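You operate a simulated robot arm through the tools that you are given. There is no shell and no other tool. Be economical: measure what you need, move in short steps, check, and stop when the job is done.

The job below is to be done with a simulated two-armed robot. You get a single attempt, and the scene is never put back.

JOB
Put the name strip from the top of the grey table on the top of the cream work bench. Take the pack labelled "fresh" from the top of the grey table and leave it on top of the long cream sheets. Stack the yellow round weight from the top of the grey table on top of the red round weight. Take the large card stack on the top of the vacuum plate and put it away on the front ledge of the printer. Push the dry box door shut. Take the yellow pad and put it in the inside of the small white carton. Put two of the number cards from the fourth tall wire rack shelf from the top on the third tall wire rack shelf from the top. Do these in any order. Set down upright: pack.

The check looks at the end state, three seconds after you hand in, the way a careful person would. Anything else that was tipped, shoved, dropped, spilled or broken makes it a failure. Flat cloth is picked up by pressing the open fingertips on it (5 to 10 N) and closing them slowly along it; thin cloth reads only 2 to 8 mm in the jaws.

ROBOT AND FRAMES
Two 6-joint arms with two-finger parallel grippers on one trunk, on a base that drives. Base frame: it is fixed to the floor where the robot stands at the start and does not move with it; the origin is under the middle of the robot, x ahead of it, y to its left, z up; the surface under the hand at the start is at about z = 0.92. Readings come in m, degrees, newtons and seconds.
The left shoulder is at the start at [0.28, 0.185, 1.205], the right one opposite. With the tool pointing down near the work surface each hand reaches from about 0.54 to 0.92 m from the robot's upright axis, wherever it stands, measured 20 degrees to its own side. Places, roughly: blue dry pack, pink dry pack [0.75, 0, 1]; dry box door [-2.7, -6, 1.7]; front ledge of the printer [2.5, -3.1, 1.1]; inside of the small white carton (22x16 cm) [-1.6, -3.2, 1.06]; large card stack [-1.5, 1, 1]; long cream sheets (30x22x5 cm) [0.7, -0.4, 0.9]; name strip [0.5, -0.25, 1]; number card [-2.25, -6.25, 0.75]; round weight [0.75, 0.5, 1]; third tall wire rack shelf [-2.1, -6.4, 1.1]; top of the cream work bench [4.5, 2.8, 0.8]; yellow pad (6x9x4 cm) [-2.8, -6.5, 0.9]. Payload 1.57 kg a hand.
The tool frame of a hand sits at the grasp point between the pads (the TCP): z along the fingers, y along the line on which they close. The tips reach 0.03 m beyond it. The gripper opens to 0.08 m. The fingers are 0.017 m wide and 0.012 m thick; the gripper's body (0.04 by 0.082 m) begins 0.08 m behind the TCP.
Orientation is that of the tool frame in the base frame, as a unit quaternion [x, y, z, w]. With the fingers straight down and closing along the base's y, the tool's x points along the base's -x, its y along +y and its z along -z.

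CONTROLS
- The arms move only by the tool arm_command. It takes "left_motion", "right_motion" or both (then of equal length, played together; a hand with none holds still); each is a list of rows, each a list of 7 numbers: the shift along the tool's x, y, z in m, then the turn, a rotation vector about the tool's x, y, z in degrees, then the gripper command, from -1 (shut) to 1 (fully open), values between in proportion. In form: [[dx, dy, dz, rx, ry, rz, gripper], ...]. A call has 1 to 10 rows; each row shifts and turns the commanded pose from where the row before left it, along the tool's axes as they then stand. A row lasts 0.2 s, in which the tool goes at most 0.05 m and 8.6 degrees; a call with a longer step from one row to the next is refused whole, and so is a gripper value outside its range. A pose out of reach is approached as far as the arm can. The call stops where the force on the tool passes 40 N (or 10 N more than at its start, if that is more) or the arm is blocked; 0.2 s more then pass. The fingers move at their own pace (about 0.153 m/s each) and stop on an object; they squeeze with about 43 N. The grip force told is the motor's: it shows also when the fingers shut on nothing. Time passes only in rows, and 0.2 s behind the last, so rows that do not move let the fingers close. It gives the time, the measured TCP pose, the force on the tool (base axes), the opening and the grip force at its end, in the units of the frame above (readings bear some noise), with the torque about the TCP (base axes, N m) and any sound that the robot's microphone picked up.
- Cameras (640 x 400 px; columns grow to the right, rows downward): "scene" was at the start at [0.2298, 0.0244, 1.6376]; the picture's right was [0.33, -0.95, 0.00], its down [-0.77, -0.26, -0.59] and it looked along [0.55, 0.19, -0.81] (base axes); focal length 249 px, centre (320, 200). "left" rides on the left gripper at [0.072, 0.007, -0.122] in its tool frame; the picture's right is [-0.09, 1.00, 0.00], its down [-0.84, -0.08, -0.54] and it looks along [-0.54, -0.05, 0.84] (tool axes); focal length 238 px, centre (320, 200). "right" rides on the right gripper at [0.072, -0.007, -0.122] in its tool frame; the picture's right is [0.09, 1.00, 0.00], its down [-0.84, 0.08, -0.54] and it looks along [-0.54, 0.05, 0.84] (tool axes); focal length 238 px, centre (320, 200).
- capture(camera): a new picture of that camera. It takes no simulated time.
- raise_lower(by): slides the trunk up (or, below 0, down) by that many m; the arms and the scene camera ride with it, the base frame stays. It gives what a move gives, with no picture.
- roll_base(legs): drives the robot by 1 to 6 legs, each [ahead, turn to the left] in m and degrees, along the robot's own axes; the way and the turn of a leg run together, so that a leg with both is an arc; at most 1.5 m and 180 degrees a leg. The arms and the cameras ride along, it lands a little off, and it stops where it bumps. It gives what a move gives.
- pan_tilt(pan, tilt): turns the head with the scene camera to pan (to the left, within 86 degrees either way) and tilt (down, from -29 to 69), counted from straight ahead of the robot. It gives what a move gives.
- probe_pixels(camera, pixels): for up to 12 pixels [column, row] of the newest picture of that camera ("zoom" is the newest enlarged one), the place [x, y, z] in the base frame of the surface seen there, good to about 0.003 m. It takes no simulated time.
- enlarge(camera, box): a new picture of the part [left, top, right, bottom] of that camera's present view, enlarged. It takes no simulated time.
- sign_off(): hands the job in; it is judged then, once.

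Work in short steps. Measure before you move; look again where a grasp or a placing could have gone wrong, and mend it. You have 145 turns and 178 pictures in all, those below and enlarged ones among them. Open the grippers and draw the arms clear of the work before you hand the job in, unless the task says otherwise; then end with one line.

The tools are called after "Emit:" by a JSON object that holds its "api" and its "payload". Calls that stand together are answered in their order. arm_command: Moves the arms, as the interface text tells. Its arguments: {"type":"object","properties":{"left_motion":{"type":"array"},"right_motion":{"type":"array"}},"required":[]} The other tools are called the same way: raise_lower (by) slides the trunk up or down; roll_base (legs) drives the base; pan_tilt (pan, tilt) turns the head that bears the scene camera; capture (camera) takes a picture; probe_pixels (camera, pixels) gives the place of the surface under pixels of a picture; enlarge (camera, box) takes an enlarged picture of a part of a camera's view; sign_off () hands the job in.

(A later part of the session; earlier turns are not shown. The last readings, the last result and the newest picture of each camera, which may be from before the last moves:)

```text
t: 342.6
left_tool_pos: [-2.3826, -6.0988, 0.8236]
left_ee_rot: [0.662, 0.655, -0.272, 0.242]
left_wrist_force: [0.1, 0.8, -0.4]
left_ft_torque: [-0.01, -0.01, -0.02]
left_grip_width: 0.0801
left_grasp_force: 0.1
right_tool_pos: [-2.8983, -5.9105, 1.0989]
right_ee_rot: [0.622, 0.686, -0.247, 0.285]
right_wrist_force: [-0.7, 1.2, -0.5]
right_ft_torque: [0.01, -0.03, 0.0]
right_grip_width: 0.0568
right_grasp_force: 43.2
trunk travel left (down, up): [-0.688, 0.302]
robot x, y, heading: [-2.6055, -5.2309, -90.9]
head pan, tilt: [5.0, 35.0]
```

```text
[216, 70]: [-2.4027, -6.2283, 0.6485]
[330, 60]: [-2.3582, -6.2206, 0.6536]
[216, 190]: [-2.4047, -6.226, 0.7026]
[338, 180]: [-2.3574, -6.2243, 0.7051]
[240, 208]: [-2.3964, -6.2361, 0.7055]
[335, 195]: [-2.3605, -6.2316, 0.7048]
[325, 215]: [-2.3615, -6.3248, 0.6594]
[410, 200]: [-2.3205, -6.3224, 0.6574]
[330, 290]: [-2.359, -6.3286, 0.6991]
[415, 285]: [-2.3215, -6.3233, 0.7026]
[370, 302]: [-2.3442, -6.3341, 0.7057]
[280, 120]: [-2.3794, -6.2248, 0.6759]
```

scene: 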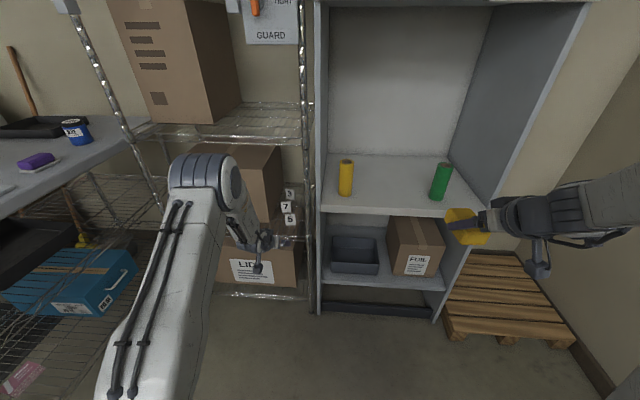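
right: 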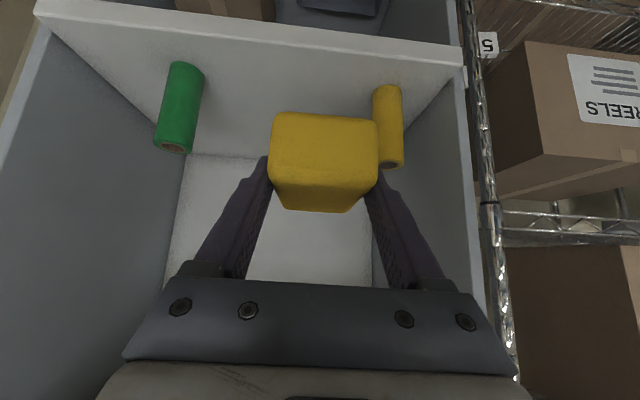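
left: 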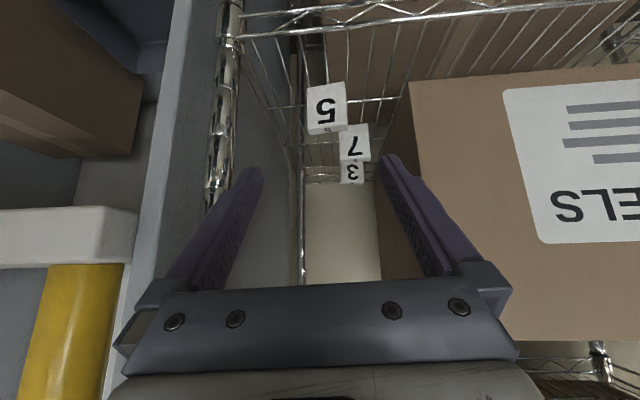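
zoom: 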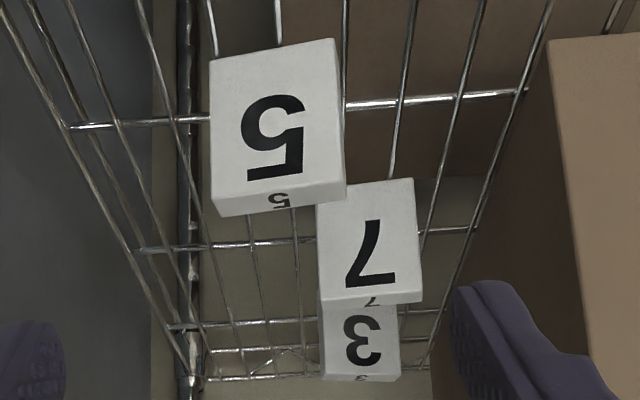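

Card 5: x −2.405…−2.357, front y≈−6.224, top 0.705. I advance to straddle it (TCP [-2.381,-6.236,0.688]).

Emit:
{"api": "arm_command", "payload": {"left_motion": [[-0.0017, 0.002, 0.0385, 0, 0, 0, 1], [-0.0017, 0.002, 0.0385, 0, 0, 0, 1], [-0.0017, 0.002, 0.0385, 0, 0, 0, 1], [-0.0017, 0.002, 0.0385, 0, 0, 0, 1], [0, 0, 0, 0, 0, 0, 1]]}}

Emit:
{"api": "capture", "payload": {"camera": "left"}}

```text
t: 343.8
left_tool_pos: [-2.3828, -6.2095, 0.7141]
left_ee_rot: [0.662, 0.655, -0.272, 0.242]
left_wrist_force: [0.0, 0.0, -0.4]
left_ft_torque: [0.0, 0.02, 0.01]
left_grip_width: 0.0798
left_grasp_force: 0.1
right_tool_pos: [-2.8987, -5.9117, 1.0991]
right_ee_rot: [0.623, 0.685, -0.247, 0.285]
right_wrist_force: [0.7, -0.4, -0.9]
right_ft_torque: [-0.02, 0.0, 0.02]
right_grip_width: 0.0573
right_grasp_force: 43.1
trunk travel left (down, up): [-0.688, 0.302]
robot x, y, heading: [-2.6048, -5.2326, -90.9]
head pan, tilt: [5.0, 35.0]
```

```text
83 pictures are left
```

left: 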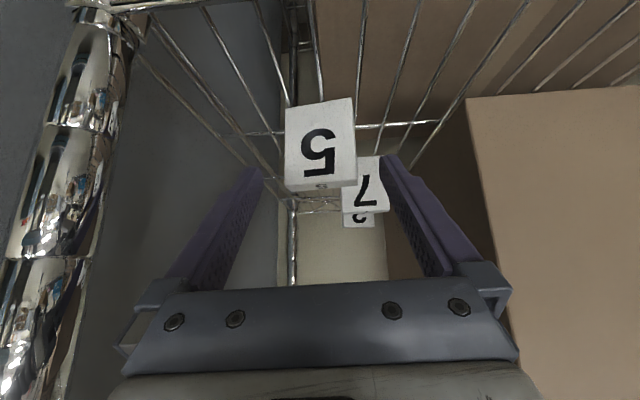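

Aligned; I advance the last 3.7 cm and close.

Emit:
{"api": "arm_command", "payload": {"left_motion": [[-0.001, 0.002, 0.02, 0, 0, 0, 1], [-0.001, 0, 0.017, 0, 0, 0, 1], [0, 0, 0, 0, 0, 0, 0.5], [0, 0, 0, 0, 0, 0, 0], [0, 0, 0, 0, 0, 0, -1], [0, 0, 0, 0, 0, 0, -1]]}}

Emit:
{"api": "capture", "payload": {"camera": "left"}}

```text
t: 345.2
left_tool_pos: [-2.3817, -6.2331, 0.6917]
left_ee_rot: [0.662, 0.655, -0.273, 0.242]
left_wrist_force: [1.0, -0.3, 0.8]
left_ft_torque: [-0.06, -0.05, 0.02]
left_grip_width: 0.0504
left_grasp_force: 43.5
left hand out of reach, approached as far as the arm can: row 1
right_tool_pos: [-2.8985, -5.9106, 1.0993]
right_ee_rot: [0.623, 0.685, -0.247, 0.285]
right_wrist_force: [0.8, -0.3, -0.7]
right_ft_torque: [-0.02, -0.03, -0.01]
right_grip_width: 0.0569
right_grasp_force: 43.3
trunk travel left (down, up): [-0.688, 0.302]
robot x, y, heading: [-2.6007, -5.2302, -91.0]
head pan, tilt: [5.0, 35.0]
```

```text
82 pictures are left
```

left: 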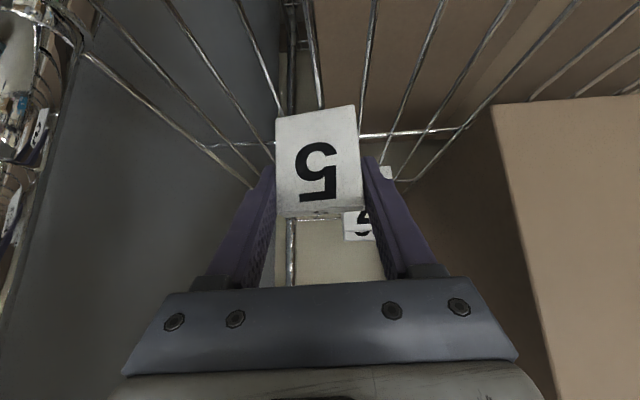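

Card 5 held. I lift 2 cm, withdraw straight back 0.3 m, then raise the trunk 0.3 m.

Emit:
{"api": "arm_command", "payload": {"left_motion": [[-0.007, 0, -0.0075, 0, 0, 0, -1], [-0.0135, 0, -0.0147, 0, 0, 0, -1], [0.0317, 0, -0.0291, 0, 0, 0, -1], [0.0317, 0, -0.0291, 0, 0, 0, -1], [0.0317, 0, -0.0291, 0, 0, 0, -1], [0.0317, 0, -0.0291, 0, 0, 0, -1], [0.0317, 0, -0.0291, 0, 0, 0, -1], [0.0317, 0, -0.0291, 0, 0, 0, -1], [0, 0, 0, 0, 0, 0, -1]]}}

Emit:
{"api": "capture", "payload": {"camera": "left"}}

```text
t: 347.2
left_tool_pos: [-2.3814, -6.0256, 0.7295]
left_ee_rot: [0.657, 0.662, -0.282, 0.225]
left_wrist_force: [0.5, -1.0, -1.4]
left_ft_torque: [-0.03, 0.01, -0.02]
left_grip_width: 0.05
left_grasp_force: 43.0
left hand out of reach, approached as far as the arm can: row 3, 6, 7, 8
right_tool_pos: [-2.8979, -5.9101, 1.0991]
right_ee_rot: [0.623, 0.685, -0.247, 0.285]
right_wrist_force: [-0.4, 0.2, -0.6]
right_ft_torque: [0.0, 0.02, 0.01]
right_grip_width: 0.0569
right_grasp_force: 43.0
trunk travel left (down, up): [-0.688, 0.302]
robot x, y, heading: [-2.6027, -5.2315, -91.1]
head pan, tilt: [5.0, 35.0]
```

```text
81 pictures are left
```

left: 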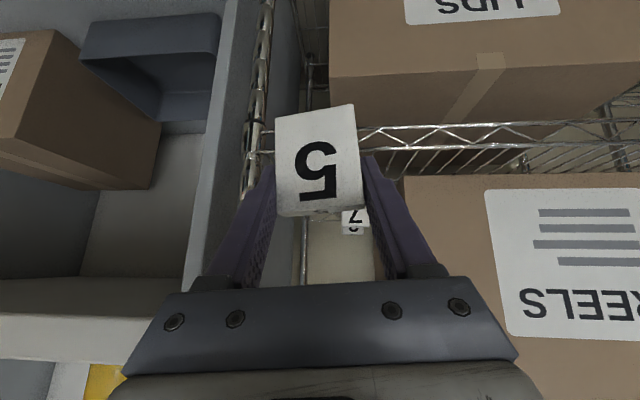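

Out of the shelf. I back 0.2 m, raise the trunk 0.3 m, then lift the left hand and shift it to x≈-2.25.

Emit:
{"api": "roll_base", "payload": {"legs": [[-0.2, 0]]}}

Emit:
{"api": "raise_lower", "payload": {"by": 0.3}}

Emit:
{"api": "arm_command", "payload": {"left_motion": [[-0.027, 0.02, -0.029, 0, 0, 0, -1], [-0.027, 0.02, -0.029, 0, 0, 0, -1], [-0.027, 0.02, -0.029, 0, 0, 0, -1], [-0.027, 0.02, -0.029, 0, 0, 0, -1], [-0.027, 0.02, -0.029, 0, 0, 0, -1], [-0.027, 0.02, -0.029, 0, 0, 0, -1], [0, 0, 0, 0, 0, 0, -1]]}}

Emit:
{"api": "capture", "payload": {"camera": "left"}}

Emit:
{"api": "capture", "payload": {"camera": "scene"}}

```text
t: 348.8
left_tool_pos: [-2.3763, -5.8285, 0.7289]
left_ee_rot: [0.657, 0.663, -0.281, 0.225]
left_wrist_force: [-0.7, 0.1, -0.3]
left_ft_torque: [0.0, 0.04, 0.01]
left_grip_width: 0.0502
left_grasp_force: 43.0
right_tool_pos: [-2.8946, -5.7147, 1.0976]
right_ee_rot: [0.623, 0.686, -0.247, 0.285]
right_wrist_force: [-0.7, -0.7, -0.8]
right_ft_torque: [-0.01, 0.01, 0.01]
right_grip_width: 0.0572
right_grasp_force: 42.9
trunk travel left (down, up): [-0.688, 0.302]
robot x, y, heading: [-2.6044, -5.0362, -90.9]
head pan, tilt: [5.0, 35.0]
```

```text
t: 351.8
left_tool_pos: [-2.3755, -5.8291, 1.028]
left_ee_rot: [0.657, 0.662, -0.281, 0.227]
left_wrist_force: [0.4, 0.3, -1.2]
left_ft_torque: [-0.03, -0.02, 0.04]
left_grip_width: 0.05
left_grasp_force: 43.1
right_tool_pos: [-2.8944, -5.7149, 1.3985]
right_ee_rot: [0.623, 0.686, -0.247, 0.285]
right_wrist_force: [0.3, -0.8, -0.5]
right_ft_torque: [0.01, 0.03, 0.02]
right_grip_width: 0.057
right_grasp_force: 42.7
trunk travel left (down, up): [-0.988, 0.002]
robot x, y, heading: [-2.6015, -5.0363, -90.9]
head pan, tilt: [5.0, 35.0]
```

```text
t: 353.4
left_tool_pos: [-2.2371, -5.8356, 1.257]
left_ee_rot: [0.657, 0.662, -0.281, 0.226]
left_wrist_force: [0.3, 0.6, -0.2]
left_ft_torque: [0.0, 0.01, 0.03]
left_grip_width: 0.0504
left_grasp_force: 42.9
right_tool_pos: [-2.8946, -5.7139, 1.3994]
right_ee_rot: [0.622, 0.686, -0.246, 0.285]
right_wrist_force: [0.4, 0.3, 0.7]
right_ft_torque: [-0.01, 0.0, 0.01]
right_grip_width: 0.0569
right_grasp_force: 43.2
trunk travel left (down, up): [-0.988, 0.002]
robot x, y, heading: [-2.6021, -5.0363, -91.0]
head pan, tilt: [5.0, 35.0]
```

```text
80 pictures are left
```

left: 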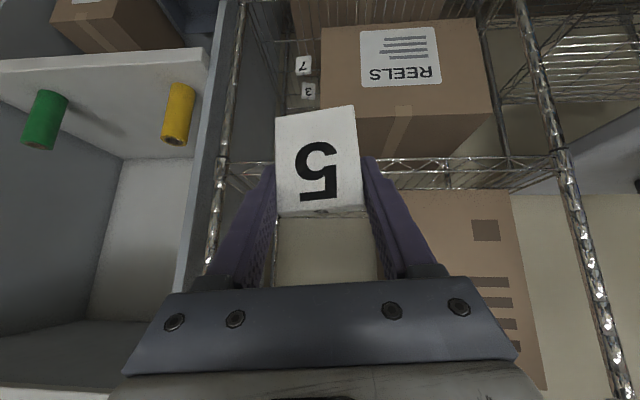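

```text
79 pictures are left
```

scene: 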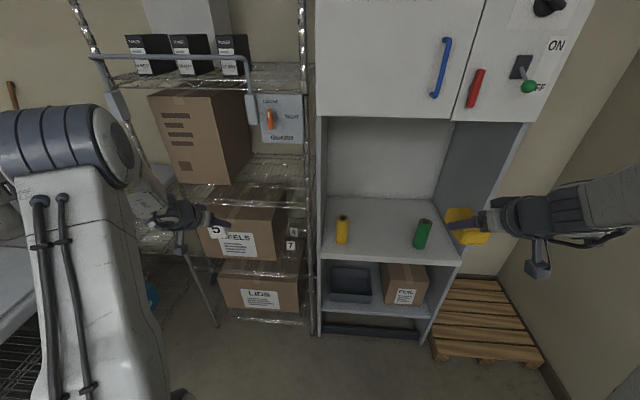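

I probe the carton's right side and the third-shelf wires for the target spot.

Emit:
{"api": "enlarge", "payload": {"camera": "scene", "box": [180, 100, 320, 210]}}

```text
3.64 times, centred on (250, 155) of scene
```

zoom: 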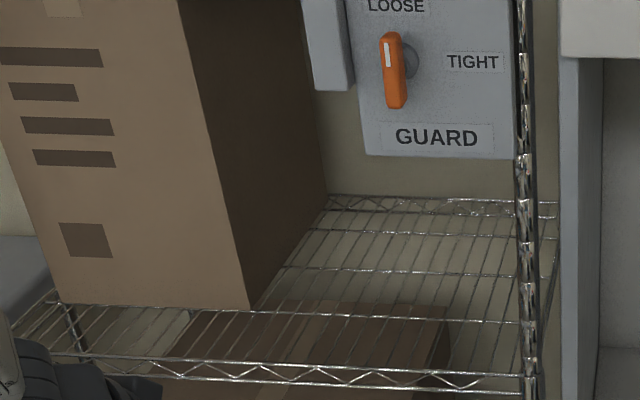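

Emit:
{"api": "probe_pixels", "payload": {"camera": "zoom", "pixels": [[250, 300], [246, 250], [325, 190], [400, 318], [450, 319], [480, 275], [400, 271], [300, 315], [350, 369], [450, 376], [420, 237], [313, 85]]}}

```text
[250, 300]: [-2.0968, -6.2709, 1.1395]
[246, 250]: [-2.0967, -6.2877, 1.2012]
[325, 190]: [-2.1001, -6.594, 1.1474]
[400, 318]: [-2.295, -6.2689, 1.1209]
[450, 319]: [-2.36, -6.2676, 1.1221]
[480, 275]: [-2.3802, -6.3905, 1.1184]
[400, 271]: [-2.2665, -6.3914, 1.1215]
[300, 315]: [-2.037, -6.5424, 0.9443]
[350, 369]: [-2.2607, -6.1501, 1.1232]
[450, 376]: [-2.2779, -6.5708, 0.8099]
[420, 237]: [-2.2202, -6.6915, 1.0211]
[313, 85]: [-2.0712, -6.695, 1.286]
```

Third shelf top z≈1.122, free between x −2.10 and −2.45. I drive 0.25 m ahead and look before inserting at x≈−2.24.

Emit:
{"api": "roll_base", "payload": {"legs": [[0.25, 0]]}}

Emit:
{"api": "arm_command", "payload": {"left_motion": [[-0.029, 0, 0.027, 0, 0, 0, -1], [-0.029, 0, 0.027, 0, 0, 0, -1], [-0.029, 0, 0.027, 0, 0, 0, -1], [-0.029, 0, 0.027, 0, 0, 0, -1], [0, 0, 0, 0, 0, 0, -1]]}}

Emit:
{"api": "capture", "payload": {"camera": "scene"}}

Emit:
{"api": "capture", "payload": {"camera": "left"}}

```text
t: 355.2
left_tool_pos: [-2.2358, -6.088, 1.2561]
left_ee_rot: [0.655, 0.665, -0.28, 0.225]
left_wrist_force: [0.2, -0.4, 0.0]
left_ft_torque: [0.0, 0.0, 0.0]
left_grip_width: 0.0501
left_grasp_force: 42.2
right_tool_pos: [-2.8948, -5.9715, 1.3993]
right_ee_rot: [0.621, 0.687, -0.246, 0.286]
right_wrist_force: [-0.2, -0.4, -0.6]
right_ft_torque: [-0.01, -0.01, 0.01]
right_grip_width: 0.057
right_grasp_force: 43.1
trunk travel left (down, up): [-0.988, 0.002]
robot x, y, heading: [-2.6024, -5.2895, -90.7]
head pan, tilt: [5.0, 35.0]
```

```text
t: 356.4
left_tool_pos: [-2.2391, -6.2476, 1.2543]
left_ee_rot: [0.656, 0.663, -0.281, 0.225]
left_wrist_force: [0.5, 0.2, -0.3]
left_ft_torque: [-0.01, -0.01, -0.01]
left_grip_width: 0.0501
left_grasp_force: 42.8
right_tool_pos: [-2.8943, -5.9707, 1.3985]
right_ee_rot: [0.621, 0.687, -0.246, 0.286]
right_wrist_force: [-0.2, -0.5, -0.4]
right_ft_torque: [0.0, 0.01, -0.07]
right_grip_width: 0.057
right_grasp_force: 43.0
trunk travel left (down, up): [-0.988, 0.002]
robot x, y, heading: [-2.6039, -5.2916, -90.4]
head pan, tilt: [5.0, 35.0]
```

```text
77 pictures are left
```

scene: 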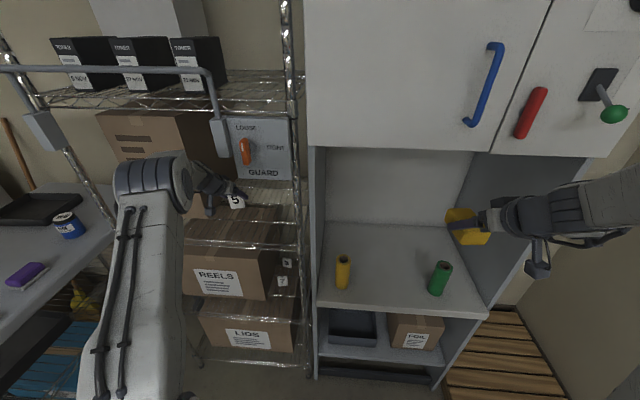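

```text
76 pictures are left
```

left: 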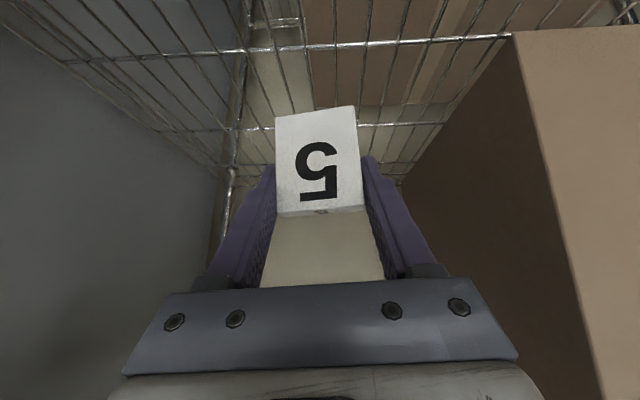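

The card is over the third shelf, clear of the carton. I lower vertically to near contact.

Emit:
{"api": "arm_command", "payload": {"left_motion": [[0.017, 0, 0.0185, 0, 0, 0, -1], [0.017, 0, 0.0185, 0, 0, 0, -1], [0.017, 0, 0.0185, 0, 0, 0, -1], [0, 0, 0, 0, 0, 0, -1]]}}

Emit:
{"api": "enlarge", "payload": {"camera": "scene", "box": [170, 140, 310, 250]}}

```text
t: 357.4
left_tool_pos: [-2.2453, -6.2477, 1.1774]
left_ee_rot: [0.655, 0.664, -0.28, 0.226]
left_wrist_force: [0.0, -0.4, 0.4]
left_ft_torque: [-0.03, -0.02, 0.03]
left_grip_width: 0.05
left_grasp_force: 43.0
right_tool_pos: [-2.8937, -5.9708, 1.4001]
right_ee_rot: [0.621, 0.688, -0.246, 0.285]
right_wrist_force: [-0.2, -0.4, -0.2]
right_ft_torque: [0.03, 0.03, 0.03]
right_grip_width: 0.0568
right_grasp_force: 43.1
trunk travel left (down, up): [-0.988, 0.002]
robot x, y, heading: [-2.6072, -5.2913, -90.6]
head pan, tilt: [5.0, 35.0]
```

```text
3.64 times, centred on (240, 195) of scene
```

zoom: 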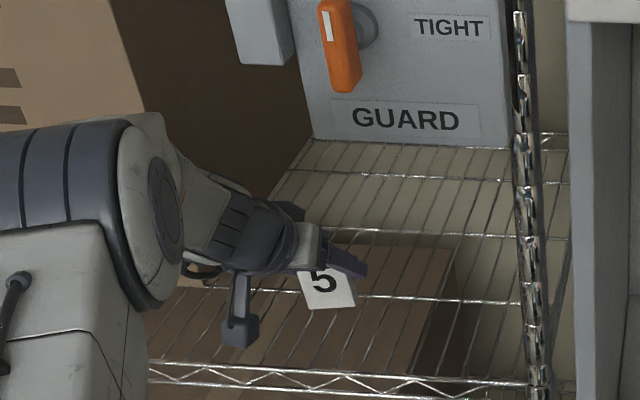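

I lower the last millimetres and check force.

Emit:
{"api": "arm_command", "payload": {"left_motion": [[0.0034, 0, 0.0037, 0, 0, 0, -1], [0.002, 0, 0.0022, 0, 0, 0, -1], [0.001, 0, 0.0011, 0, 0, 0, -1], [0, 0, 0, 0, 0, 0, -1]]}}

```text
t: 358.4
left_tool_pos: [-2.2451, -6.2466, 1.1752]
left_ee_rot: [0.655, 0.662, -0.282, 0.23]
left_wrist_force: [0.7, 4.3, 31.2]
left_ft_torque: [0.21, -0.73, 0.11]
left_grip_width: 0.0499
left_grasp_force: 43.1
right_tool_pos: [-2.8943, -5.968, 1.4]
right_ee_rot: [0.62, 0.688, -0.247, 0.286]
right_wrist_force: [0.2, 0.3, -0.5]
right_ft_torque: [0.02, -0.01, -0.02]
right_grip_width: 0.0572
right_grasp_force: 42.7
trunk travel left (down, up): [-0.988, 0.002]
robot x, y, heading: [-2.603, -5.2902, -90.9]
head pan, tilt: [5.0, 35.0]
```

Contact. I relieve 5 mm upward and open, then withdraw straight back.

Emit:
{"api": "arm_command", "payload": {"left_motion": [[-0.0037, 0, -0.004, 0, 0, 0, -1], [0, 0, 0, 0, 0, 0, -1]]}}

Emit:
{"api": "arm_command", "payload": {"left_motion": [[0, 0, 0, 0, 0, 0, -0.2], [0, 0, 0, 0, 0, 0, 0.3], [0, 0, 0, 0, 0, 0, 0.8], [0, 0, 0, 0, 0, 0, 1]]}}

Emit:
{"api": "capture", "payload": {"camera": "left"}}

```text
t: 359.0
left_tool_pos: [-2.2452, -6.2481, 1.1759]
left_ee_rot: [0.656, 0.663, -0.28, 0.227]
left_wrist_force: [1.2, -3.6, 15.6]
left_ft_torque: [-0.27, -0.43, -0.08]
left_grip_width: 0.05
left_grasp_force: 42.9
right_tool_pos: [-2.8944, -5.9713, 1.3985]
right_ee_rot: [0.621, 0.687, -0.246, 0.286]
right_wrist_force: [-0.8, 0.3, -1.0]
right_ft_torque: [-0.03, -0.02, -0.01]
right_grip_width: 0.0568
right_grasp_force: 42.8
trunk travel left (down, up): [-0.988, 0.002]
robot x, y, heading: [-2.6016, -5.2885, -90.4]
head pan, tilt: [5.0, 35.0]
```

```text
t: 360.0
left_tool_pos: [-2.2455, -6.2457, 1.1729]
left_ee_rot: [0.656, 0.664, -0.28, 0.225]
left_wrist_force: [0.6, -1.0, -0.6]
left_ft_torque: [0.01, -0.01, 0.01]
left_grip_width: 0.0799
left_grasp_force: 0.1
right_tool_pos: [-2.8944, -5.9702, 1.3991]
right_ee_rot: [0.621, 0.687, -0.246, 0.286]
right_wrist_force: [0.8, 0.1, -0.6]
right_ft_torque: [0.02, -0.03, -0.01]
right_grip_width: 0.0572
right_grasp_force: 43.5
trunk travel left (down, up): [-0.988, 0.002]
robot x, y, heading: [-2.6037, -5.2916, -90.6]
head pan, tilt: [5.0, 35.0]
```

```text
74 pictures are left
```

left: 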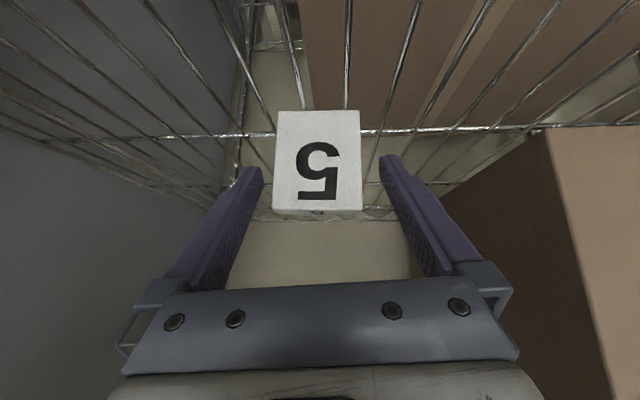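

Card 5 stands on the third shelf. I withdraw back and slightly up, then inspect.

Emit:
{"api": "arm_command", "payload": {"left_motion": [[0.02, 0, -0.03, 0, 0, 0, 1], [0.025, 0, -0.032, 0, 0, 0, 1], [0.025, 0, -0.032, 0, 0, 0, 1], [0.025, 0, -0.032, 0, 0, 0, 1], [0, 0, 0, 0, 0, 0, 1]]}}

Emit:
{"api": "roll_base", "payload": {"legs": [[-0.25, 0]]}}

Emit:
{"api": "enlarge", "payload": {"camera": "scene", "box": [170, 100, 330, 290]}}

```text
t: 361.2
left_tool_pos: [-2.241, -6.091, 1.2019]
left_ee_rot: [0.655, 0.664, -0.28, 0.225]
left_wrist_force: [0.3, 0.7, 0.2]
left_ft_torque: [-0.01, -0.02, -0.04]
left_grip_width: 0.08
left_grasp_force: 0.1
right_tool_pos: [-2.8948, -5.9703, 1.3997]
right_ee_rot: [0.621, 0.687, -0.246, 0.286]
right_wrist_force: [-0.8, 0.8, -0.6]
right_ft_torque: [0.01, -0.01, -0.01]
right_grip_width: 0.0568
right_grasp_force: 42.4
trunk travel left (down, up): [-0.988, 0.002]
robot x, y, heading: [-2.6104, -5.2924, -90.4]
head pan, tilt: [5.0, 35.0]
```

```text
t: 363.0
left_tool_pos: [-2.2386, -5.8411, 1.2016]
left_ee_rot: [0.655, 0.664, -0.281, 0.226]
left_wrist_force: [0.1, -0.6, 0.5]
left_ft_torque: [-0.01, 0.02, -0.02]
left_grip_width: 0.0798
left_grasp_force: 0.1
right_tool_pos: [-2.893, -5.7191, 1.3987]
right_ee_rot: [0.622, 0.687, -0.246, 0.285]
right_wrist_force: [-0.5, -0.8, 0.2]
right_ft_torque: [0.0, 0.0, 0.02]
right_grip_width: 0.057
right_grasp_force: 42.9
trunk travel left (down, up): [-0.988, 0.002]
robot x, y, heading: [-2.601, -5.0409, -90.6]
head pan, tilt: [5.0, 35.0]
```

```text
2.11 times, centred on (250, 195) of scene
```

zoom: 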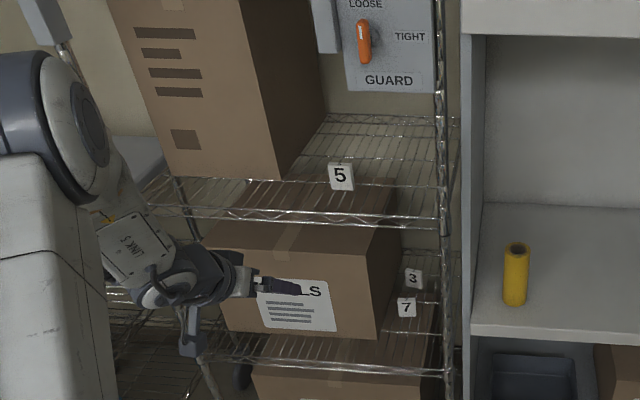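

Card 5 is upright on the third shelf. Now card 7: lower the trunk 0.3 m, straighten roll, and move the left hand to x≈-2.34.

Emit:
{"api": "raise_lower", "payload": {"by": -0.3}}

Emit:
{"api": "arm_command", "payload": {"left_motion": [[0, 0, 0, -3.2, 0, 3.0, 1], [0.02, -0.025, 0.02, 0, 0, 0, 1], [0.02, -0.025, 0.02, 0, 0, 0, 1], [0.02, -0.025, 0.02, 0, 0, 0, 1], [0.0, -0.025, 0.0, 0, 0, 0, 1], [0, 0, 0, 0, 0, 0, 1]]}}

Emit:
{"api": "capture", "payload": {"camera": "left"}}

```text
t: 366.0
left_tool_pos: [-2.2385, -5.8425, 0.903]
left_ee_rot: [0.657, 0.663, -0.281, 0.225]
left_wrist_force: [-1.1, 0.0, 0.2]
left_ft_torque: [0.02, -0.02, 0.0]
left_grip_width: 0.08
left_grasp_force: 0.1
right_tool_pos: [-2.8918, -5.7198, 1.0988]
right_ee_rot: [0.621, 0.687, -0.247, 0.285]
right_wrist_force: [-0.6, 0.3, -0.8]
right_ft_torque: [0.0, -0.01, 0.02]
right_grip_width: 0.0569
right_grasp_force: 43.1
trunk travel left (down, up): [-0.688, 0.302]
robot x, y, heading: [-2.5995, -5.0405, -90.7]
head pan, tilt: [5.0, 35.0]
```

```text
t: 367.4
left_tool_pos: [-2.3373, -5.8398, 0.8231]
left_ee_rot: [0.666, 0.655, -0.258, 0.246]
left_wrist_force: [-0.4, 0.3, 0.7]
left_ft_torque: [-0.01, 0.01, 0.0]
left_grip_width: 0.08
left_grasp_force: 0.2
left hand out of reach, approached as far as the arm can: row 5
right_tool_pos: [-2.8929, -5.7196, 1.1001]
right_ee_rot: [0.621, 0.687, -0.247, 0.286]
right_wrist_force: [-0.4, 0.2, -1.3]
right_ft_torque: [0.01, 0.01, 0.01]
right_grip_width: 0.0571
right_grasp_force: 43.5
trunk travel left (down, up): [-0.688, 0.302]
robot x, y, heading: [-2.6035, -5.0381, -90.7]
head pan, tilt: [5.0, 35.0]
```

```text
72 pictures are left
```

left: 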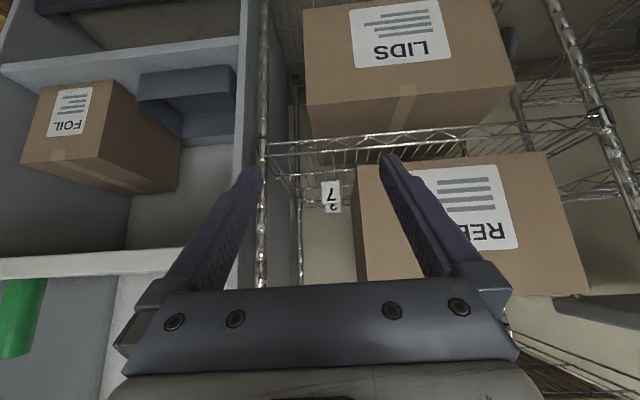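

I drive 0.27 m ahead and look at card 7.

Emit:
{"api": "roll_base", "payload": {"legs": [[0.27, 0]]}}

Emit:
{"api": "enlarge", "payload": {"camera": "left", "box": [270, 80, 390, 200]}}

```text
t: 369.3
left_tool_pos: [-2.3382, -6.1054, 0.8215]
left_ee_rot: [0.666, 0.655, -0.258, 0.246]
left_wrist_force: [0.2, -0.3, 0.2]
left_ft_torque: [0.03, 0.01, -0.01]
left_grip_width: 0.0802
left_grasp_force: 0.0
right_tool_pos: [-2.893, -5.9866, 1.0987]
right_ee_rot: [0.621, 0.687, -0.247, 0.286]
right_wrist_force: [0.0, -0.2, -0.3]
right_ft_torque: [0.03, -0.02, 0.0]
right_grip_width: 0.0567
right_grasp_force: 43.5
trunk travel left (down, up): [-0.688, 0.302]
robot x, y, heading: [-2.6022, -5.3053, -90.5]
head pan, tilt: [5.0, 35.0]
```

```text
3.33 times, centred on (330, 140) of left
```

zoom: 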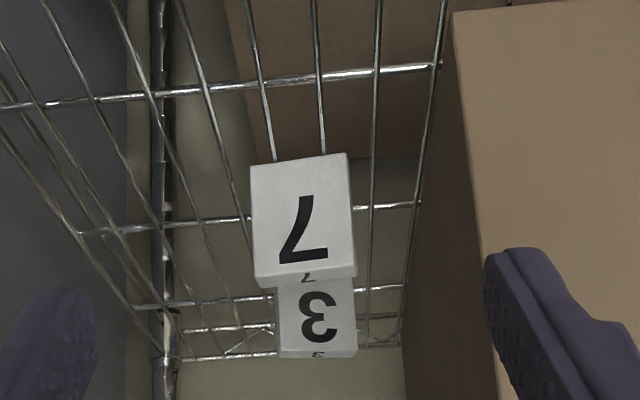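

Emit:
{"api": "probe_pixels", "payload": {"camera": "zoom", "pixels": [[258, 190], [343, 180], [262, 265], [347, 258], [270, 278], [345, 272], [470, 150], [462, 80], [300, 235], [285, 300]]}}

```text
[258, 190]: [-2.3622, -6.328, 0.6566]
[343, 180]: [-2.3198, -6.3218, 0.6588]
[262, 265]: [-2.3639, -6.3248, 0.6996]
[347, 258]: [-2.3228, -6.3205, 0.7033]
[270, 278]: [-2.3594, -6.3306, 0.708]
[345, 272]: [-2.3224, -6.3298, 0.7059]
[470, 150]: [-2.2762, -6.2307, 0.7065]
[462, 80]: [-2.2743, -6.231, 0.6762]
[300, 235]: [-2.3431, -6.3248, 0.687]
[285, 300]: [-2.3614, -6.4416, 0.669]
```

Card 7 centre x≈-2.342; box face x≈-2.276. I narrow the jaws to 0.066 and advance in line, checking before the end.

Emit:
{"api": "arm_command", "payload": {"left_motion": [[-0.0137, 0.0003, 0.0416, 0, 0, 0, 0.65], [-0.0137, 0.0003, 0.0416, 0, 0, 0, 0.65], [-0.0137, 0.0003, 0.0416, 0, 0, 0, 0.65], [-0.0137, 0.0003, 0.0416, 0, 0, 0, 0.65], [-0.0068, 0.0003, 0.0208, 0, 0, 0, 0.65], [0, 0, 0, 0, 0, 0, 0.65]]}}

Emit:
{"api": "capture", "payload": {"camera": "left"}}

Emit:
{"api": "capture", "payload": {"camera": "scene"}}

```text
t: 370.7
left_tool_pos: [-2.3425, -6.2768, 0.724]
left_ee_rot: [0.666, 0.655, -0.257, 0.247]
left_wrist_force: [-0.7, -0.5, -0.1]
left_ft_torque: [0.0, -0.01, 0.01]
left_grip_width: 0.066
left_grasp_force: 0.1
right_tool_pos: [-2.8939, -5.9861, 1.0991]
right_ee_rot: [0.621, 0.687, -0.246, 0.285]
right_wrist_force: [-0.9, 0.8, -0.4]
right_ft_torque: [-0.01, -0.02, -0.01]
right_grip_width: 0.0572
right_grasp_force: 43.1
trunk travel left (down, up): [-0.688, 0.302]
robot x, y, heading: [-2.6033, -5.3073, -90.7]
head pan, tilt: [5.0, 35.0]
```

```text
70 pictures are left
```

left: 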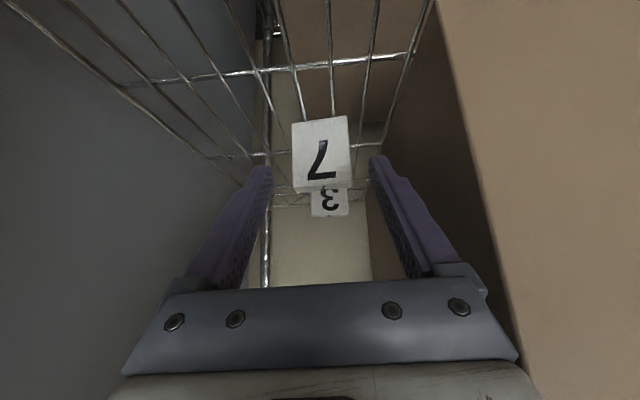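

```text
69 pictures are left
```

scene: 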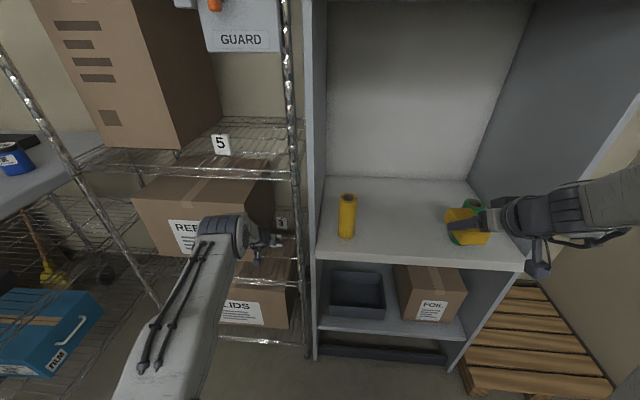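

Centred. I advance the last 6.5 cm and grip.

Emit:
{"api": "arm_command", "payload": {"left_motion": [[-0.0095, 0, 0.0313, 0, 0, 0, 0.65], [-0.0095, 0, 0.0313, 0, 0, 0, 0.65], [0, 0, 0, 0, 0, 0, 0.65], [0, 0, 0, 0, 0, 0, 0.2], [0, 0, 0, 0, 0, 0, -1], [0, 0, 0, 0, 0, 0, -1]]}}

Emit:
{"api": "capture", "payload": {"camera": "left"}}

```text
t: 372.1
left_tool_pos: [-2.3454, -6.3126, 0.7003]
left_ee_rot: [0.666, 0.655, -0.258, 0.246]
left_wrist_force: [-0.5, 0.2, 0.2]
left_ft_torque: [0.0, -0.01, 0.0]
left_grip_width: 0.0
left_grasp_force: 21.0
left hand out of reach, approached as far as the arm can: row 1, 2
right_tool_pos: [-2.8947, -5.9858, 1.0991]
right_ee_rot: [0.62, 0.688, -0.246, 0.286]
right_wrist_force: [0.4, -0.4, 0.0]
right_ft_torque: [0.01, -0.03, -0.03]
right_grip_width: 0.057
right_grasp_force: 43.4
trunk travel left (down, up): [-0.688, 0.302]
robot x, y, heading: [-2.6037, -5.3056, -90.6]
head pan, tilt: [5.0, 35.0]
```

```text
68 pictures are left
```

left: 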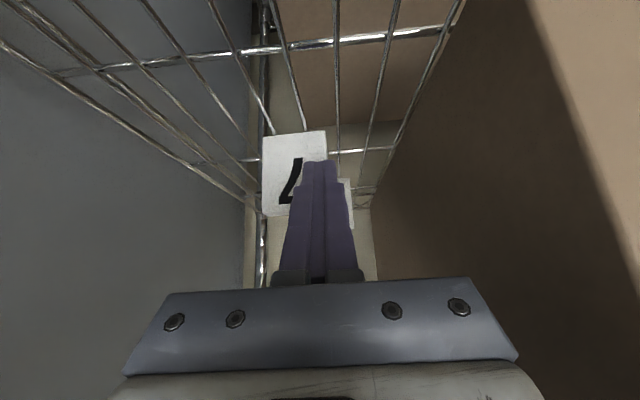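

The fingers closed just short of the card and slipped off. I back off 4 cm, open, move the base 6 cm closer, and re-measure.

Emit:
{"api": "arm_command", "payload": {"left_motion": [[0, 0, -0.03, 0, 0, 0, -1], [0, 0, -0.03, 0, 0, 0, -1], [0, 0, 0, 0, 0, 0, 0.65], [0, 0, 0, 0, 0, 0, 0.65]]}}

Emit:
{"api": "enlarge", "payload": {"camera": "left", "box": [230, 80, 400, 230]}}

```text
t: 373.1
left_tool_pos: [-2.3414, -6.276, 0.7459]
left_ee_rot: [0.666, 0.655, -0.258, 0.246]
left_wrist_force: [-0.2, 0.4, 0.3]
left_ft_torque: [0.01, -0.01, 0.0]
left_grip_width: 0.0659
left_grasp_force: 0.0
right_tool_pos: [-2.8945, -5.9851, 1.0992]
right_ee_rot: [0.621, 0.687, -0.246, 0.286]
right_wrist_force: [-0.1, 0.1, 0.1]
right_ft_torque: [0.03, -0.02, 0.01]
right_grip_width: 0.0568
right_grasp_force: 42.6
trunk travel left (down, up): [-0.688, 0.302]
robot x, y, heading: [-2.6006, -5.3045, -90.5]
head pan, tilt: [5.0, 35.0]
```

```text
2.67 times, centred on (315, 155) of left
```

zoom: 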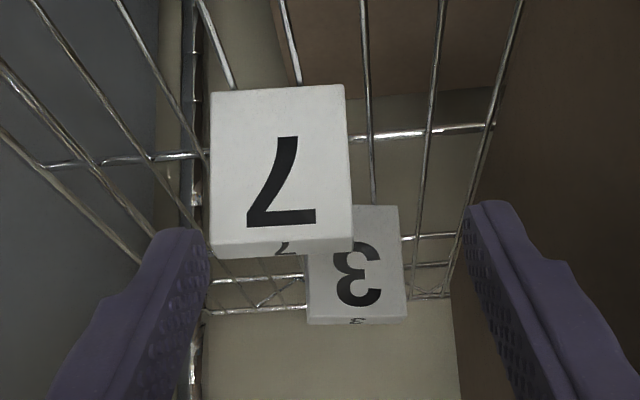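

Emit:
{"api": "probe_pixels", "payload": {"camera": "zoom", "pixels": [[218, 110], [340, 105], [218, 235], [345, 225], [225, 250], [340, 246], [280, 120], [400, 220]]}}

```text
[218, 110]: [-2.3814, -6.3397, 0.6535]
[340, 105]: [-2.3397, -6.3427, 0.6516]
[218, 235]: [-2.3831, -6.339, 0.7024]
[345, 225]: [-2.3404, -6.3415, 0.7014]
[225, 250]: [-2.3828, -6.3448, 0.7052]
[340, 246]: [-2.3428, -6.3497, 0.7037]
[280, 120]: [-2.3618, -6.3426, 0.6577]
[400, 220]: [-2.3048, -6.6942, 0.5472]
```

Card 7 is still upright, now centred at x≈-2.3615, front y≈-6.341. I pull the hand back 9 cm, drive 9 cm in, and align laterally.

Emit:
{"api": "arm_command", "payload": {"left_motion": [[0.0335, 0, -0.03, 0, 0, 0, 0.65], [0.0335, 0, -0.03, 0, 0, 0, 0.65], [0, -0.018, 0, 0, 0, 0, 0.65], [0, 0, 0, 0, 0, 0, 0.65]]}}

Emit:
{"api": "roll_base", "payload": {"legs": [[0.09, 0]]}}

Emit:
{"api": "capture", "payload": {"camera": "left"}}

```text
t: 374.1
left_tool_pos: [-2.3589, -6.1832, 0.7443]
left_ee_rot: [0.667, 0.655, -0.258, 0.246]
left_wrist_force: [-0.2, 0.6, 0.9]
left_ft_torque: [0.03, -0.03, 0.0]
left_grip_width: 0.0659
left_grasp_force: 0.1
right_tool_pos: [-2.8946, -5.9854, 1.0992]
right_ee_rot: [0.621, 0.687, -0.247, 0.285]
right_wrist_force: [-0.3, 0.3, 0.0]
right_ft_torque: [0.02, -0.02, 0.0]
right_grip_width: 0.0568
right_grasp_force: 42.8
trunk travel left (down, up): [-0.688, 0.302]
robot x, y, heading: [-2.597, -5.3078, -90.1]
head pan, tilt: [5.0, 35.0]
```

```text
t: 375.2
left_tool_pos: [-2.3605, -6.2772, 0.7462]
left_ee_rot: [0.667, 0.654, -0.258, 0.246]
left_wrist_force: [0.3, -0.3, 0.5]
left_ft_torque: [0.0, -0.04, 0.02]
left_grip_width: 0.0659
left_grasp_force: 0.1
right_tool_pos: [-2.8965, -6.0788, 1.0991]
right_ee_rot: [0.621, 0.687, -0.246, 0.286]
right_wrist_force: [-0.1, 0.4, -0.5]
right_ft_torque: [0.04, 0.01, 0.02]
right_grip_width: 0.057
right_grasp_force: 43.0
trunk travel left (down, up): [-0.688, 0.302]
robot x, y, heading: [-2.6035, -5.3964, -90.7]
head pan, tilt: [5.0, 35.0]
```

```text
66 pictures are left
```

left: 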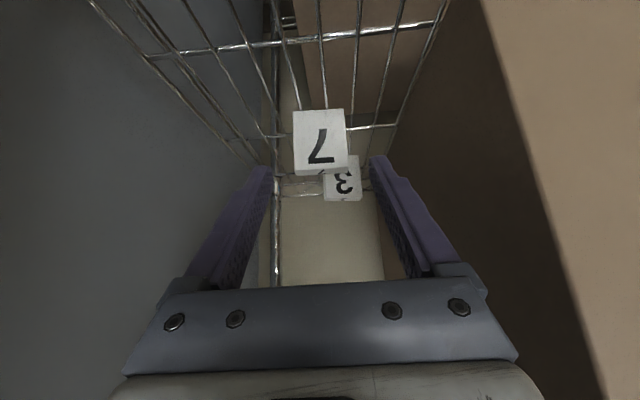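

Aligned on card 7. I advance 9.3 cm and check the pose before closing.

Emit:
{"api": "arm_command", "payload": {"left_motion": [[-0.0067, 0.0005, 0.031, 0, 0, 0, 0.65], [-0.0067, 0.0005, 0.031, 0, 0, 0, 0.65], [-0.0067, 0, 0.031, 0, 0, 0, 0.65], [0, 0, 0, 0, 0, 0, 0.65]]}}

Emit:
{"api": "capture", "payload": {"camera": "left"}}

```text
t: 376.2
left_tool_pos: [-2.3628, -6.3545, 0.6895]
left_ee_rot: [0.667, 0.655, -0.258, 0.246]
left_wrist_force: [0.2, 0.2, -0.7]
left_ft_torque: [-0.02, 0.0, 0.01]
left_grip_width: 0.0662
left_grasp_force: 0.1
right_tool_pos: [-2.8963, -6.0799, 1.0994]
right_ee_rot: [0.621, 0.687, -0.246, 0.285]
right_wrist_force: [0.1, 0.4, -0.7]
right_ft_torque: [-0.03, -0.01, 0.05]
right_grip_width: 0.0572
right_grasp_force: 42.7
trunk travel left (down, up): [-0.688, 0.302]
robot x, y, heading: [-2.6036, -5.3963, -90.1]
head pan, tilt: [5.0, 35.0]
```

```text
65 pictures are left
```

left: 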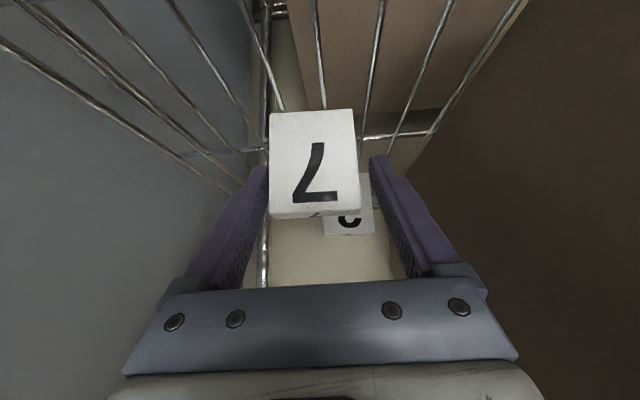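

The card is between the pads. I close, lift 2.5 cm and check.

Emit:
{"api": "arm_command", "payload": {"left_motion": [[0, 0, 0, 0, 0, 0, 0.2], [0, 0, 0, 0, 0, 0, -1], [0, 0, 0, 0, 0, 0, -1], [-0.008, 0, -0.009, 0, 0, 0, -1], [-0.009, 0, -0.01, 0, 0, 0, -1], [0, 0, 0, 0, 0, 0, -1]]}}

Emit:
{"api": "capture", "payload": {"camera": "left"}}

```text
t: 377.6
left_tool_pos: [-2.3626, -6.3547, 0.7149]
left_ee_rot: [0.667, 0.654, -0.259, 0.246]
left_wrist_force: [-1.1, -0.1, -0.5]
left_ft_torque: [0.02, 0.03, -0.01]
left_grip_width: 0.0492
left_grasp_force: 43.1
right_tool_pos: [-2.8967, -6.0794, 1.0993]
right_ee_rot: [0.622, 0.686, -0.246, 0.285]
right_wrist_force: [0.6, -0.1, -0.6]
right_ft_torque: [0.05, 0.0, -0.07]
right_grip_width: 0.0572
right_grasp_force: 42.8
trunk travel left (down, up): [-0.688, 0.302]
robot x, y, heading: [-2.6068, -5.4018, -90.5]
head pan, tilt: [5.0, 35.0]
```

```text
64 pictures are left
```

left: 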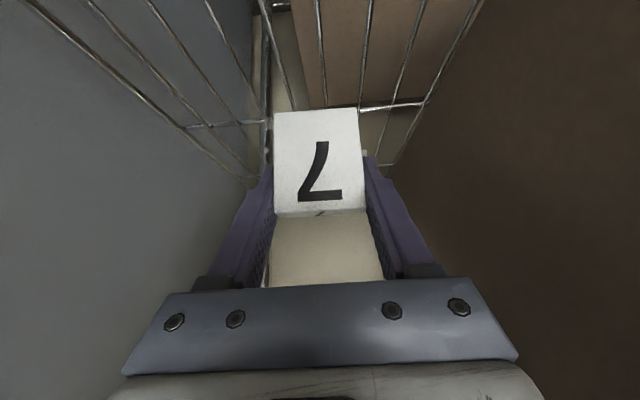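

Card 7 held. I back out 0.4 m, raise trunk 0.3, then move up and to x≈-2.175 (in front of the carton/beside card 5).

Emit:
{"api": "roll_base", "payload": {"legs": [[-0.4, 0]]}}

Emit:
{"api": "raise_lower", "payload": {"by": 0.3}}

Emit:
{"api": "arm_command", "payload": {"left_motion": [[-0.022, 0.0265, -0.024, 0, 0, 0, -1], [-0.022, 0.0265, -0.024, 0, 0, 0, -1], [-0.022, 0.0265, -0.024, 0, 0, 0, -1], [-0.022, 0.0265, -0.024, 0, 0, 0, -1], [-0.022, 0.0265, -0.024, 0, 0, 0, -1], [-0.022, 0.0265, -0.024, 0, 0, 0, -1], [-0.022, 0.0265, -0.024, 0, 0, 0, -1], [0, 0, 0, 0, 0, 0, -1]]}}

Emit:
{"api": "capture", "payload": {"camera": "scene"}}

```text
t: 380.1
left_tool_pos: [-2.3582, -5.9484, 0.7143]
left_ee_rot: [0.667, 0.654, -0.259, 0.246]
left_wrist_force: [-0.9, 0.6, -0.8]
left_ft_torque: [-0.03, 0.0, -0.02]
left_grip_width: 0.0492
left_grasp_force: 43.3
right_tool_pos: [-2.8922, -5.6738, 1.0991]
right_ee_rot: [0.621, 0.687, -0.246, 0.286]
right_wrist_force: [-0.2, 0.1, -0.8]
right_ft_torque: [0.0, 0.02, 0.01]
right_grip_width: 0.0571
right_grasp_force: 42.9
trunk travel left (down, up): [-0.688, 0.302]
robot x, y, heading: [-2.5989, -4.9933, -90.6]
head pan, tilt: [5.0, 35.0]
```

```text
t: 383.1
left_tool_pos: [-2.3587, -5.9478, 1.0151]
left_ee_rot: [0.668, 0.654, -0.259, 0.245]
left_wrist_force: [0.6, -0.4, -0.8]
left_ft_torque: [-0.01, -0.02, 0.01]
left_grip_width: 0.049
left_grasp_force: 43.0
right_tool_pos: [-2.8925, -5.672, 1.3996]
right_ee_rot: [0.622, 0.686, -0.246, 0.286]
right_wrist_force: [-0.9, 0.6, -0.5]
right_ft_torque: [0.0, 0.01, 0.03]
right_grip_width: 0.0568
right_grasp_force: 42.8
trunk travel left (down, up): [-0.988, 0.002]
robot x, y, heading: [-2.6005, -4.9939, -90.6]
head pan, tilt: [5.0, 35.0]
```

```text
t: 384.9
left_tool_pos: [-2.1711, -5.9568, 1.2412]
left_ee_rot: [0.667, 0.655, -0.258, 0.246]
left_wrist_force: [0.0, -0.4, -0.5]
left_ft_torque: [-0.01, -0.02, 0.0]
left_grip_width: 0.049
left_grasp_force: 43.2
right_tool_pos: [-2.8928, -5.6728, 1.398]
right_ee_rot: [0.622, 0.686, -0.246, 0.285]
right_wrist_force: [-0.6, -0.9, -0.1]
right_ft_torque: [-0.01, 0.01, -0.02]
right_grip_width: 0.0569
right_grasp_force: 43.9
trunk travel left (down, up): [-0.988, 0.002]
robot x, y, heading: [-2.5993, -4.9927, -90.6]
head pan, tilt: [5.0, 35.0]
```

```text
63 pictures are left
```

scene: 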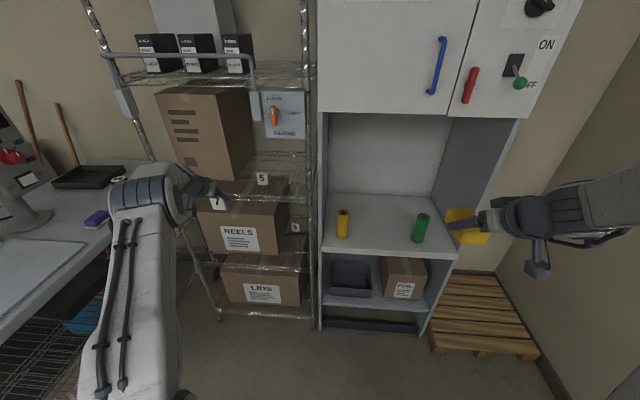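

I drive 0.24 m ahead to bring card 7 over the shelf's front part.

Emit:
{"api": "roll_base", "payload": {"legs": [[0.24, 0]]}}

Emit:
{"api": "capture", "payload": {"camera": "left"}}

Emit:
{"api": "enlarge", "payload": {"camera": "scene", "box": [150, 100, 310, 240]}}

```text
t: 386.7
left_tool_pos: [-2.1742, -6.1936, 1.2406]
left_ee_rot: [0.668, 0.654, -0.259, 0.245]
left_wrist_force: [0.3, 0.3, -0.5]
left_ft_torque: [0.01, 0.01, 0.02]
left_grip_width: 0.049
left_grasp_force: 43.0
right_tool_pos: [-2.8969, -5.9099, 1.3991]
right_ee_rot: [0.622, 0.686, -0.246, 0.285]
right_wrist_force: [0.3, 0.1, -0.1]
right_ft_torque: [0.0, 0.01, -0.04]
right_grip_width: 0.0572
right_grasp_force: 42.9
trunk travel left (down, up): [-0.988, 0.002]
robot x, y, heading: [-2.6064, -5.2307, -90.5]
head pan, tilt: [5.0, 35.0]
```

```text
62 pictures are left
```

left: 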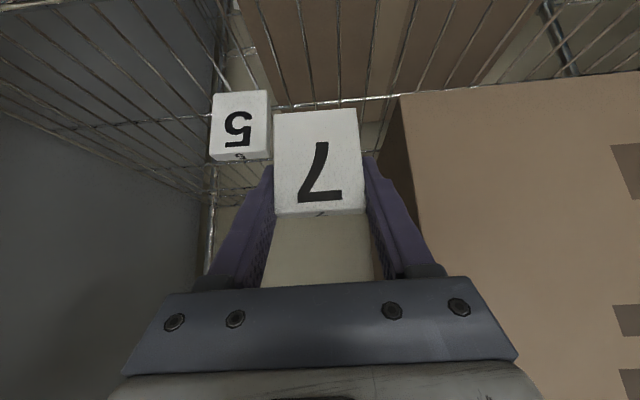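

```text
2.86 times, centred on (230, 170) of scene
```

zoom: 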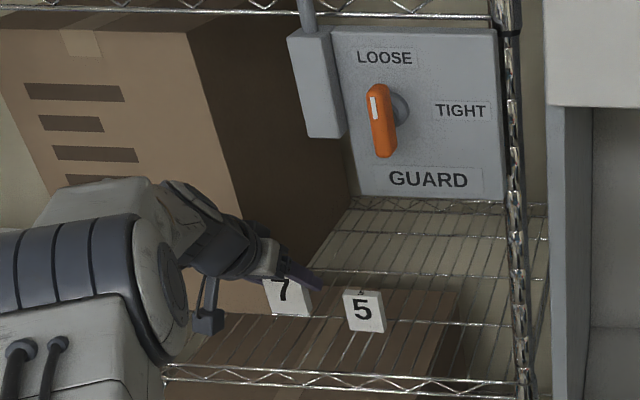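

Card 7 is clear of card 5 and the carton. I lower to just above contact, then in small steps.

Emit:
{"api": "arm_command", "payload": {"left_motion": [[0.0133, 0, 0.0149, 0, 0, 0, -1], [0.0133, 0, 0.0149, 0, 0, 0, -1], [0.0133, 0, 0.0149, 0, 0, 0, -1], [0.002, 0, 0.00224, 0, 0, 0, -1], [0.0013, 0, 0.0015, 0, 0, 0, -1], [0, 0, 0, 0, 0, 0, -1]]}}

```text
t: 388.1
left_tool_pos: [-2.1746, -6.1932, 1.1752]
left_ee_rot: [0.668, 0.653, -0.259, 0.245]
left_wrist_force: [-0.7, -0.1, 0.2]
left_ft_torque: [-0.01, -0.01, -0.01]
left_grip_width: 0.049
left_grasp_force: 43.1
right_tool_pos: [-2.8952, -5.9103, 1.399]
right_ee_rot: [0.622, 0.686, -0.246, 0.285]
right_wrist_force: [-0.2, 0.6, -0.9]
right_ft_torque: [0.05, -0.02, 0.01]
right_grip_width: 0.057
right_grasp_force: 42.8
trunk travel left (down, up): [-0.988, 0.002]
robot x, y, heading: [-2.6105, -5.2284, -90.9]
head pan, tilt: [5.0, 35.0]
```

Emit:
{"api": "arm_command", "payload": {"left_motion": [[0.0013, 0, 0.0015, 0, 0, 0, -1], [0, 0, 0, 0, 0, 0, -1], [0.0013, 0, 0.0015, 0, 0, 0, -1], [0, 0, 0, 0, 0, 0, -1]]}}

```text
t: 389.1
left_tool_pos: [-2.1752, -6.1934, 1.1717]
left_ee_rot: [0.667, 0.654, -0.259, 0.246]
left_wrist_force: [0.4, 0.4, 0.7]
left_ft_torque: [0.01, 0.02, 0.01]
left_grip_width: 0.0489
left_grasp_force: 42.9
right_tool_pos: [-2.8956, -5.9099, 1.3977]
right_ee_rot: [0.622, 0.686, -0.247, 0.285]
right_wrist_force: [-0.1, -0.6, -0.4]
right_ft_torque: [0.02, 0.02, -0.01]
right_grip_width: 0.057
right_grasp_force: 42.8
trunk travel left (down, up): [-0.988, 0.002]
robot x, y, heading: [-2.6025, -5.2304, -90.4]
head pan, tilt: [5.0, 35.0]
```

Emit:
{"api": "arm_command", "payload": {"left_motion": [[0.0013, 0, 0.0015, 0, 0, 0, -1], [0, 0, 0, 0, 0, 0, -1], [0.0013, 0, 0.0015, 0, 0, 0, -1], [0, 0, 0, 0, 0, 0, -1]]}}

```text
t: 390.1
left_tool_pos: [-2.1752, -6.1945, 1.1714]
left_ee_rot: [0.666, 0.653, -0.26, 0.249]
left_wrist_force: [-2.4, 0.2, 22.0]
left_ft_torque: [0.2, -0.28, -0.02]
left_grip_width: 0.0493
left_grasp_force: 42.7
right_tool_pos: [-2.896, -5.9088, 1.3993]
right_ee_rot: [0.623, 0.685, -0.247, 0.285]
right_wrist_force: [-0.7, 0.1, 1.0]
right_ft_torque: [0.02, 0.0, 0.0]
right_grip_width: 0.057
right_grasp_force: 43.3
trunk travel left (down, up): [-0.988, 0.002]
robot x, y, heading: [-2.6019, -5.2297, -90.7]
head pan, tilt: [5.0, 35.0]
```

Contact. I relieve 3 mm, open, and look.

Emit:
{"api": "arm_command", "payload": {"left_motion": [[-0.002, 0, -0.0022, 0, 0, 0, -1], [0, 0, 0, 0, 0, 0, -0.1], [0, 0, 0, 0, 0, 0, 0.3], [0, 0, 0, 0, 0, 0, 0.8], [0, 0, 0, 0, 0, 0, 0.9]]}}

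Emit:
{"api": "capture", "payload": {"camera": "left"}}

```text
t: 391.3
left_tool_pos: [-2.1746, -6.1936, 1.1692]
left_ee_rot: [0.667, 0.654, -0.258, 0.245]
left_wrist_force: [0.6, 0.3, -1.0]
left_ft_torque: [0.0, 0.02, -0.03]
left_grip_width: 0.0758
left_grasp_force: 0.0
right_tool_pos: [-2.8963, -5.91, 1.3986]
right_ee_rot: [0.622, 0.686, -0.247, 0.285]
right_wrist_force: [-0.6, 0.3, 0.2]
right_ft_torque: [-0.01, 0.02, 0.02]
right_grip_width: 0.0569
right_grasp_force: 42.9
trunk travel left (down, up): [-0.988, 0.002]
robot x, y, heading: [-2.6055, -5.2325, -90.6]
head pan, tilt: [5.0, 35.0]
```

```text
60 pictures are left
```

left: 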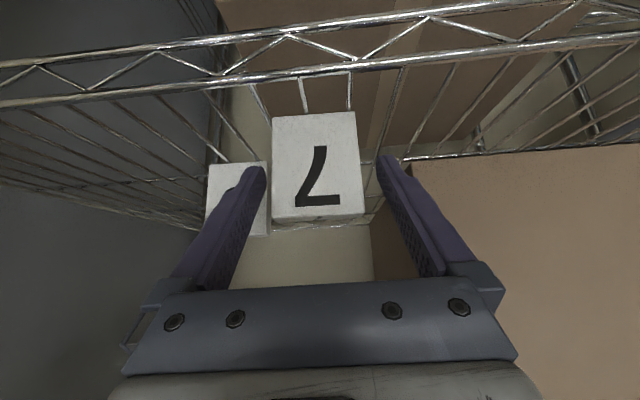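

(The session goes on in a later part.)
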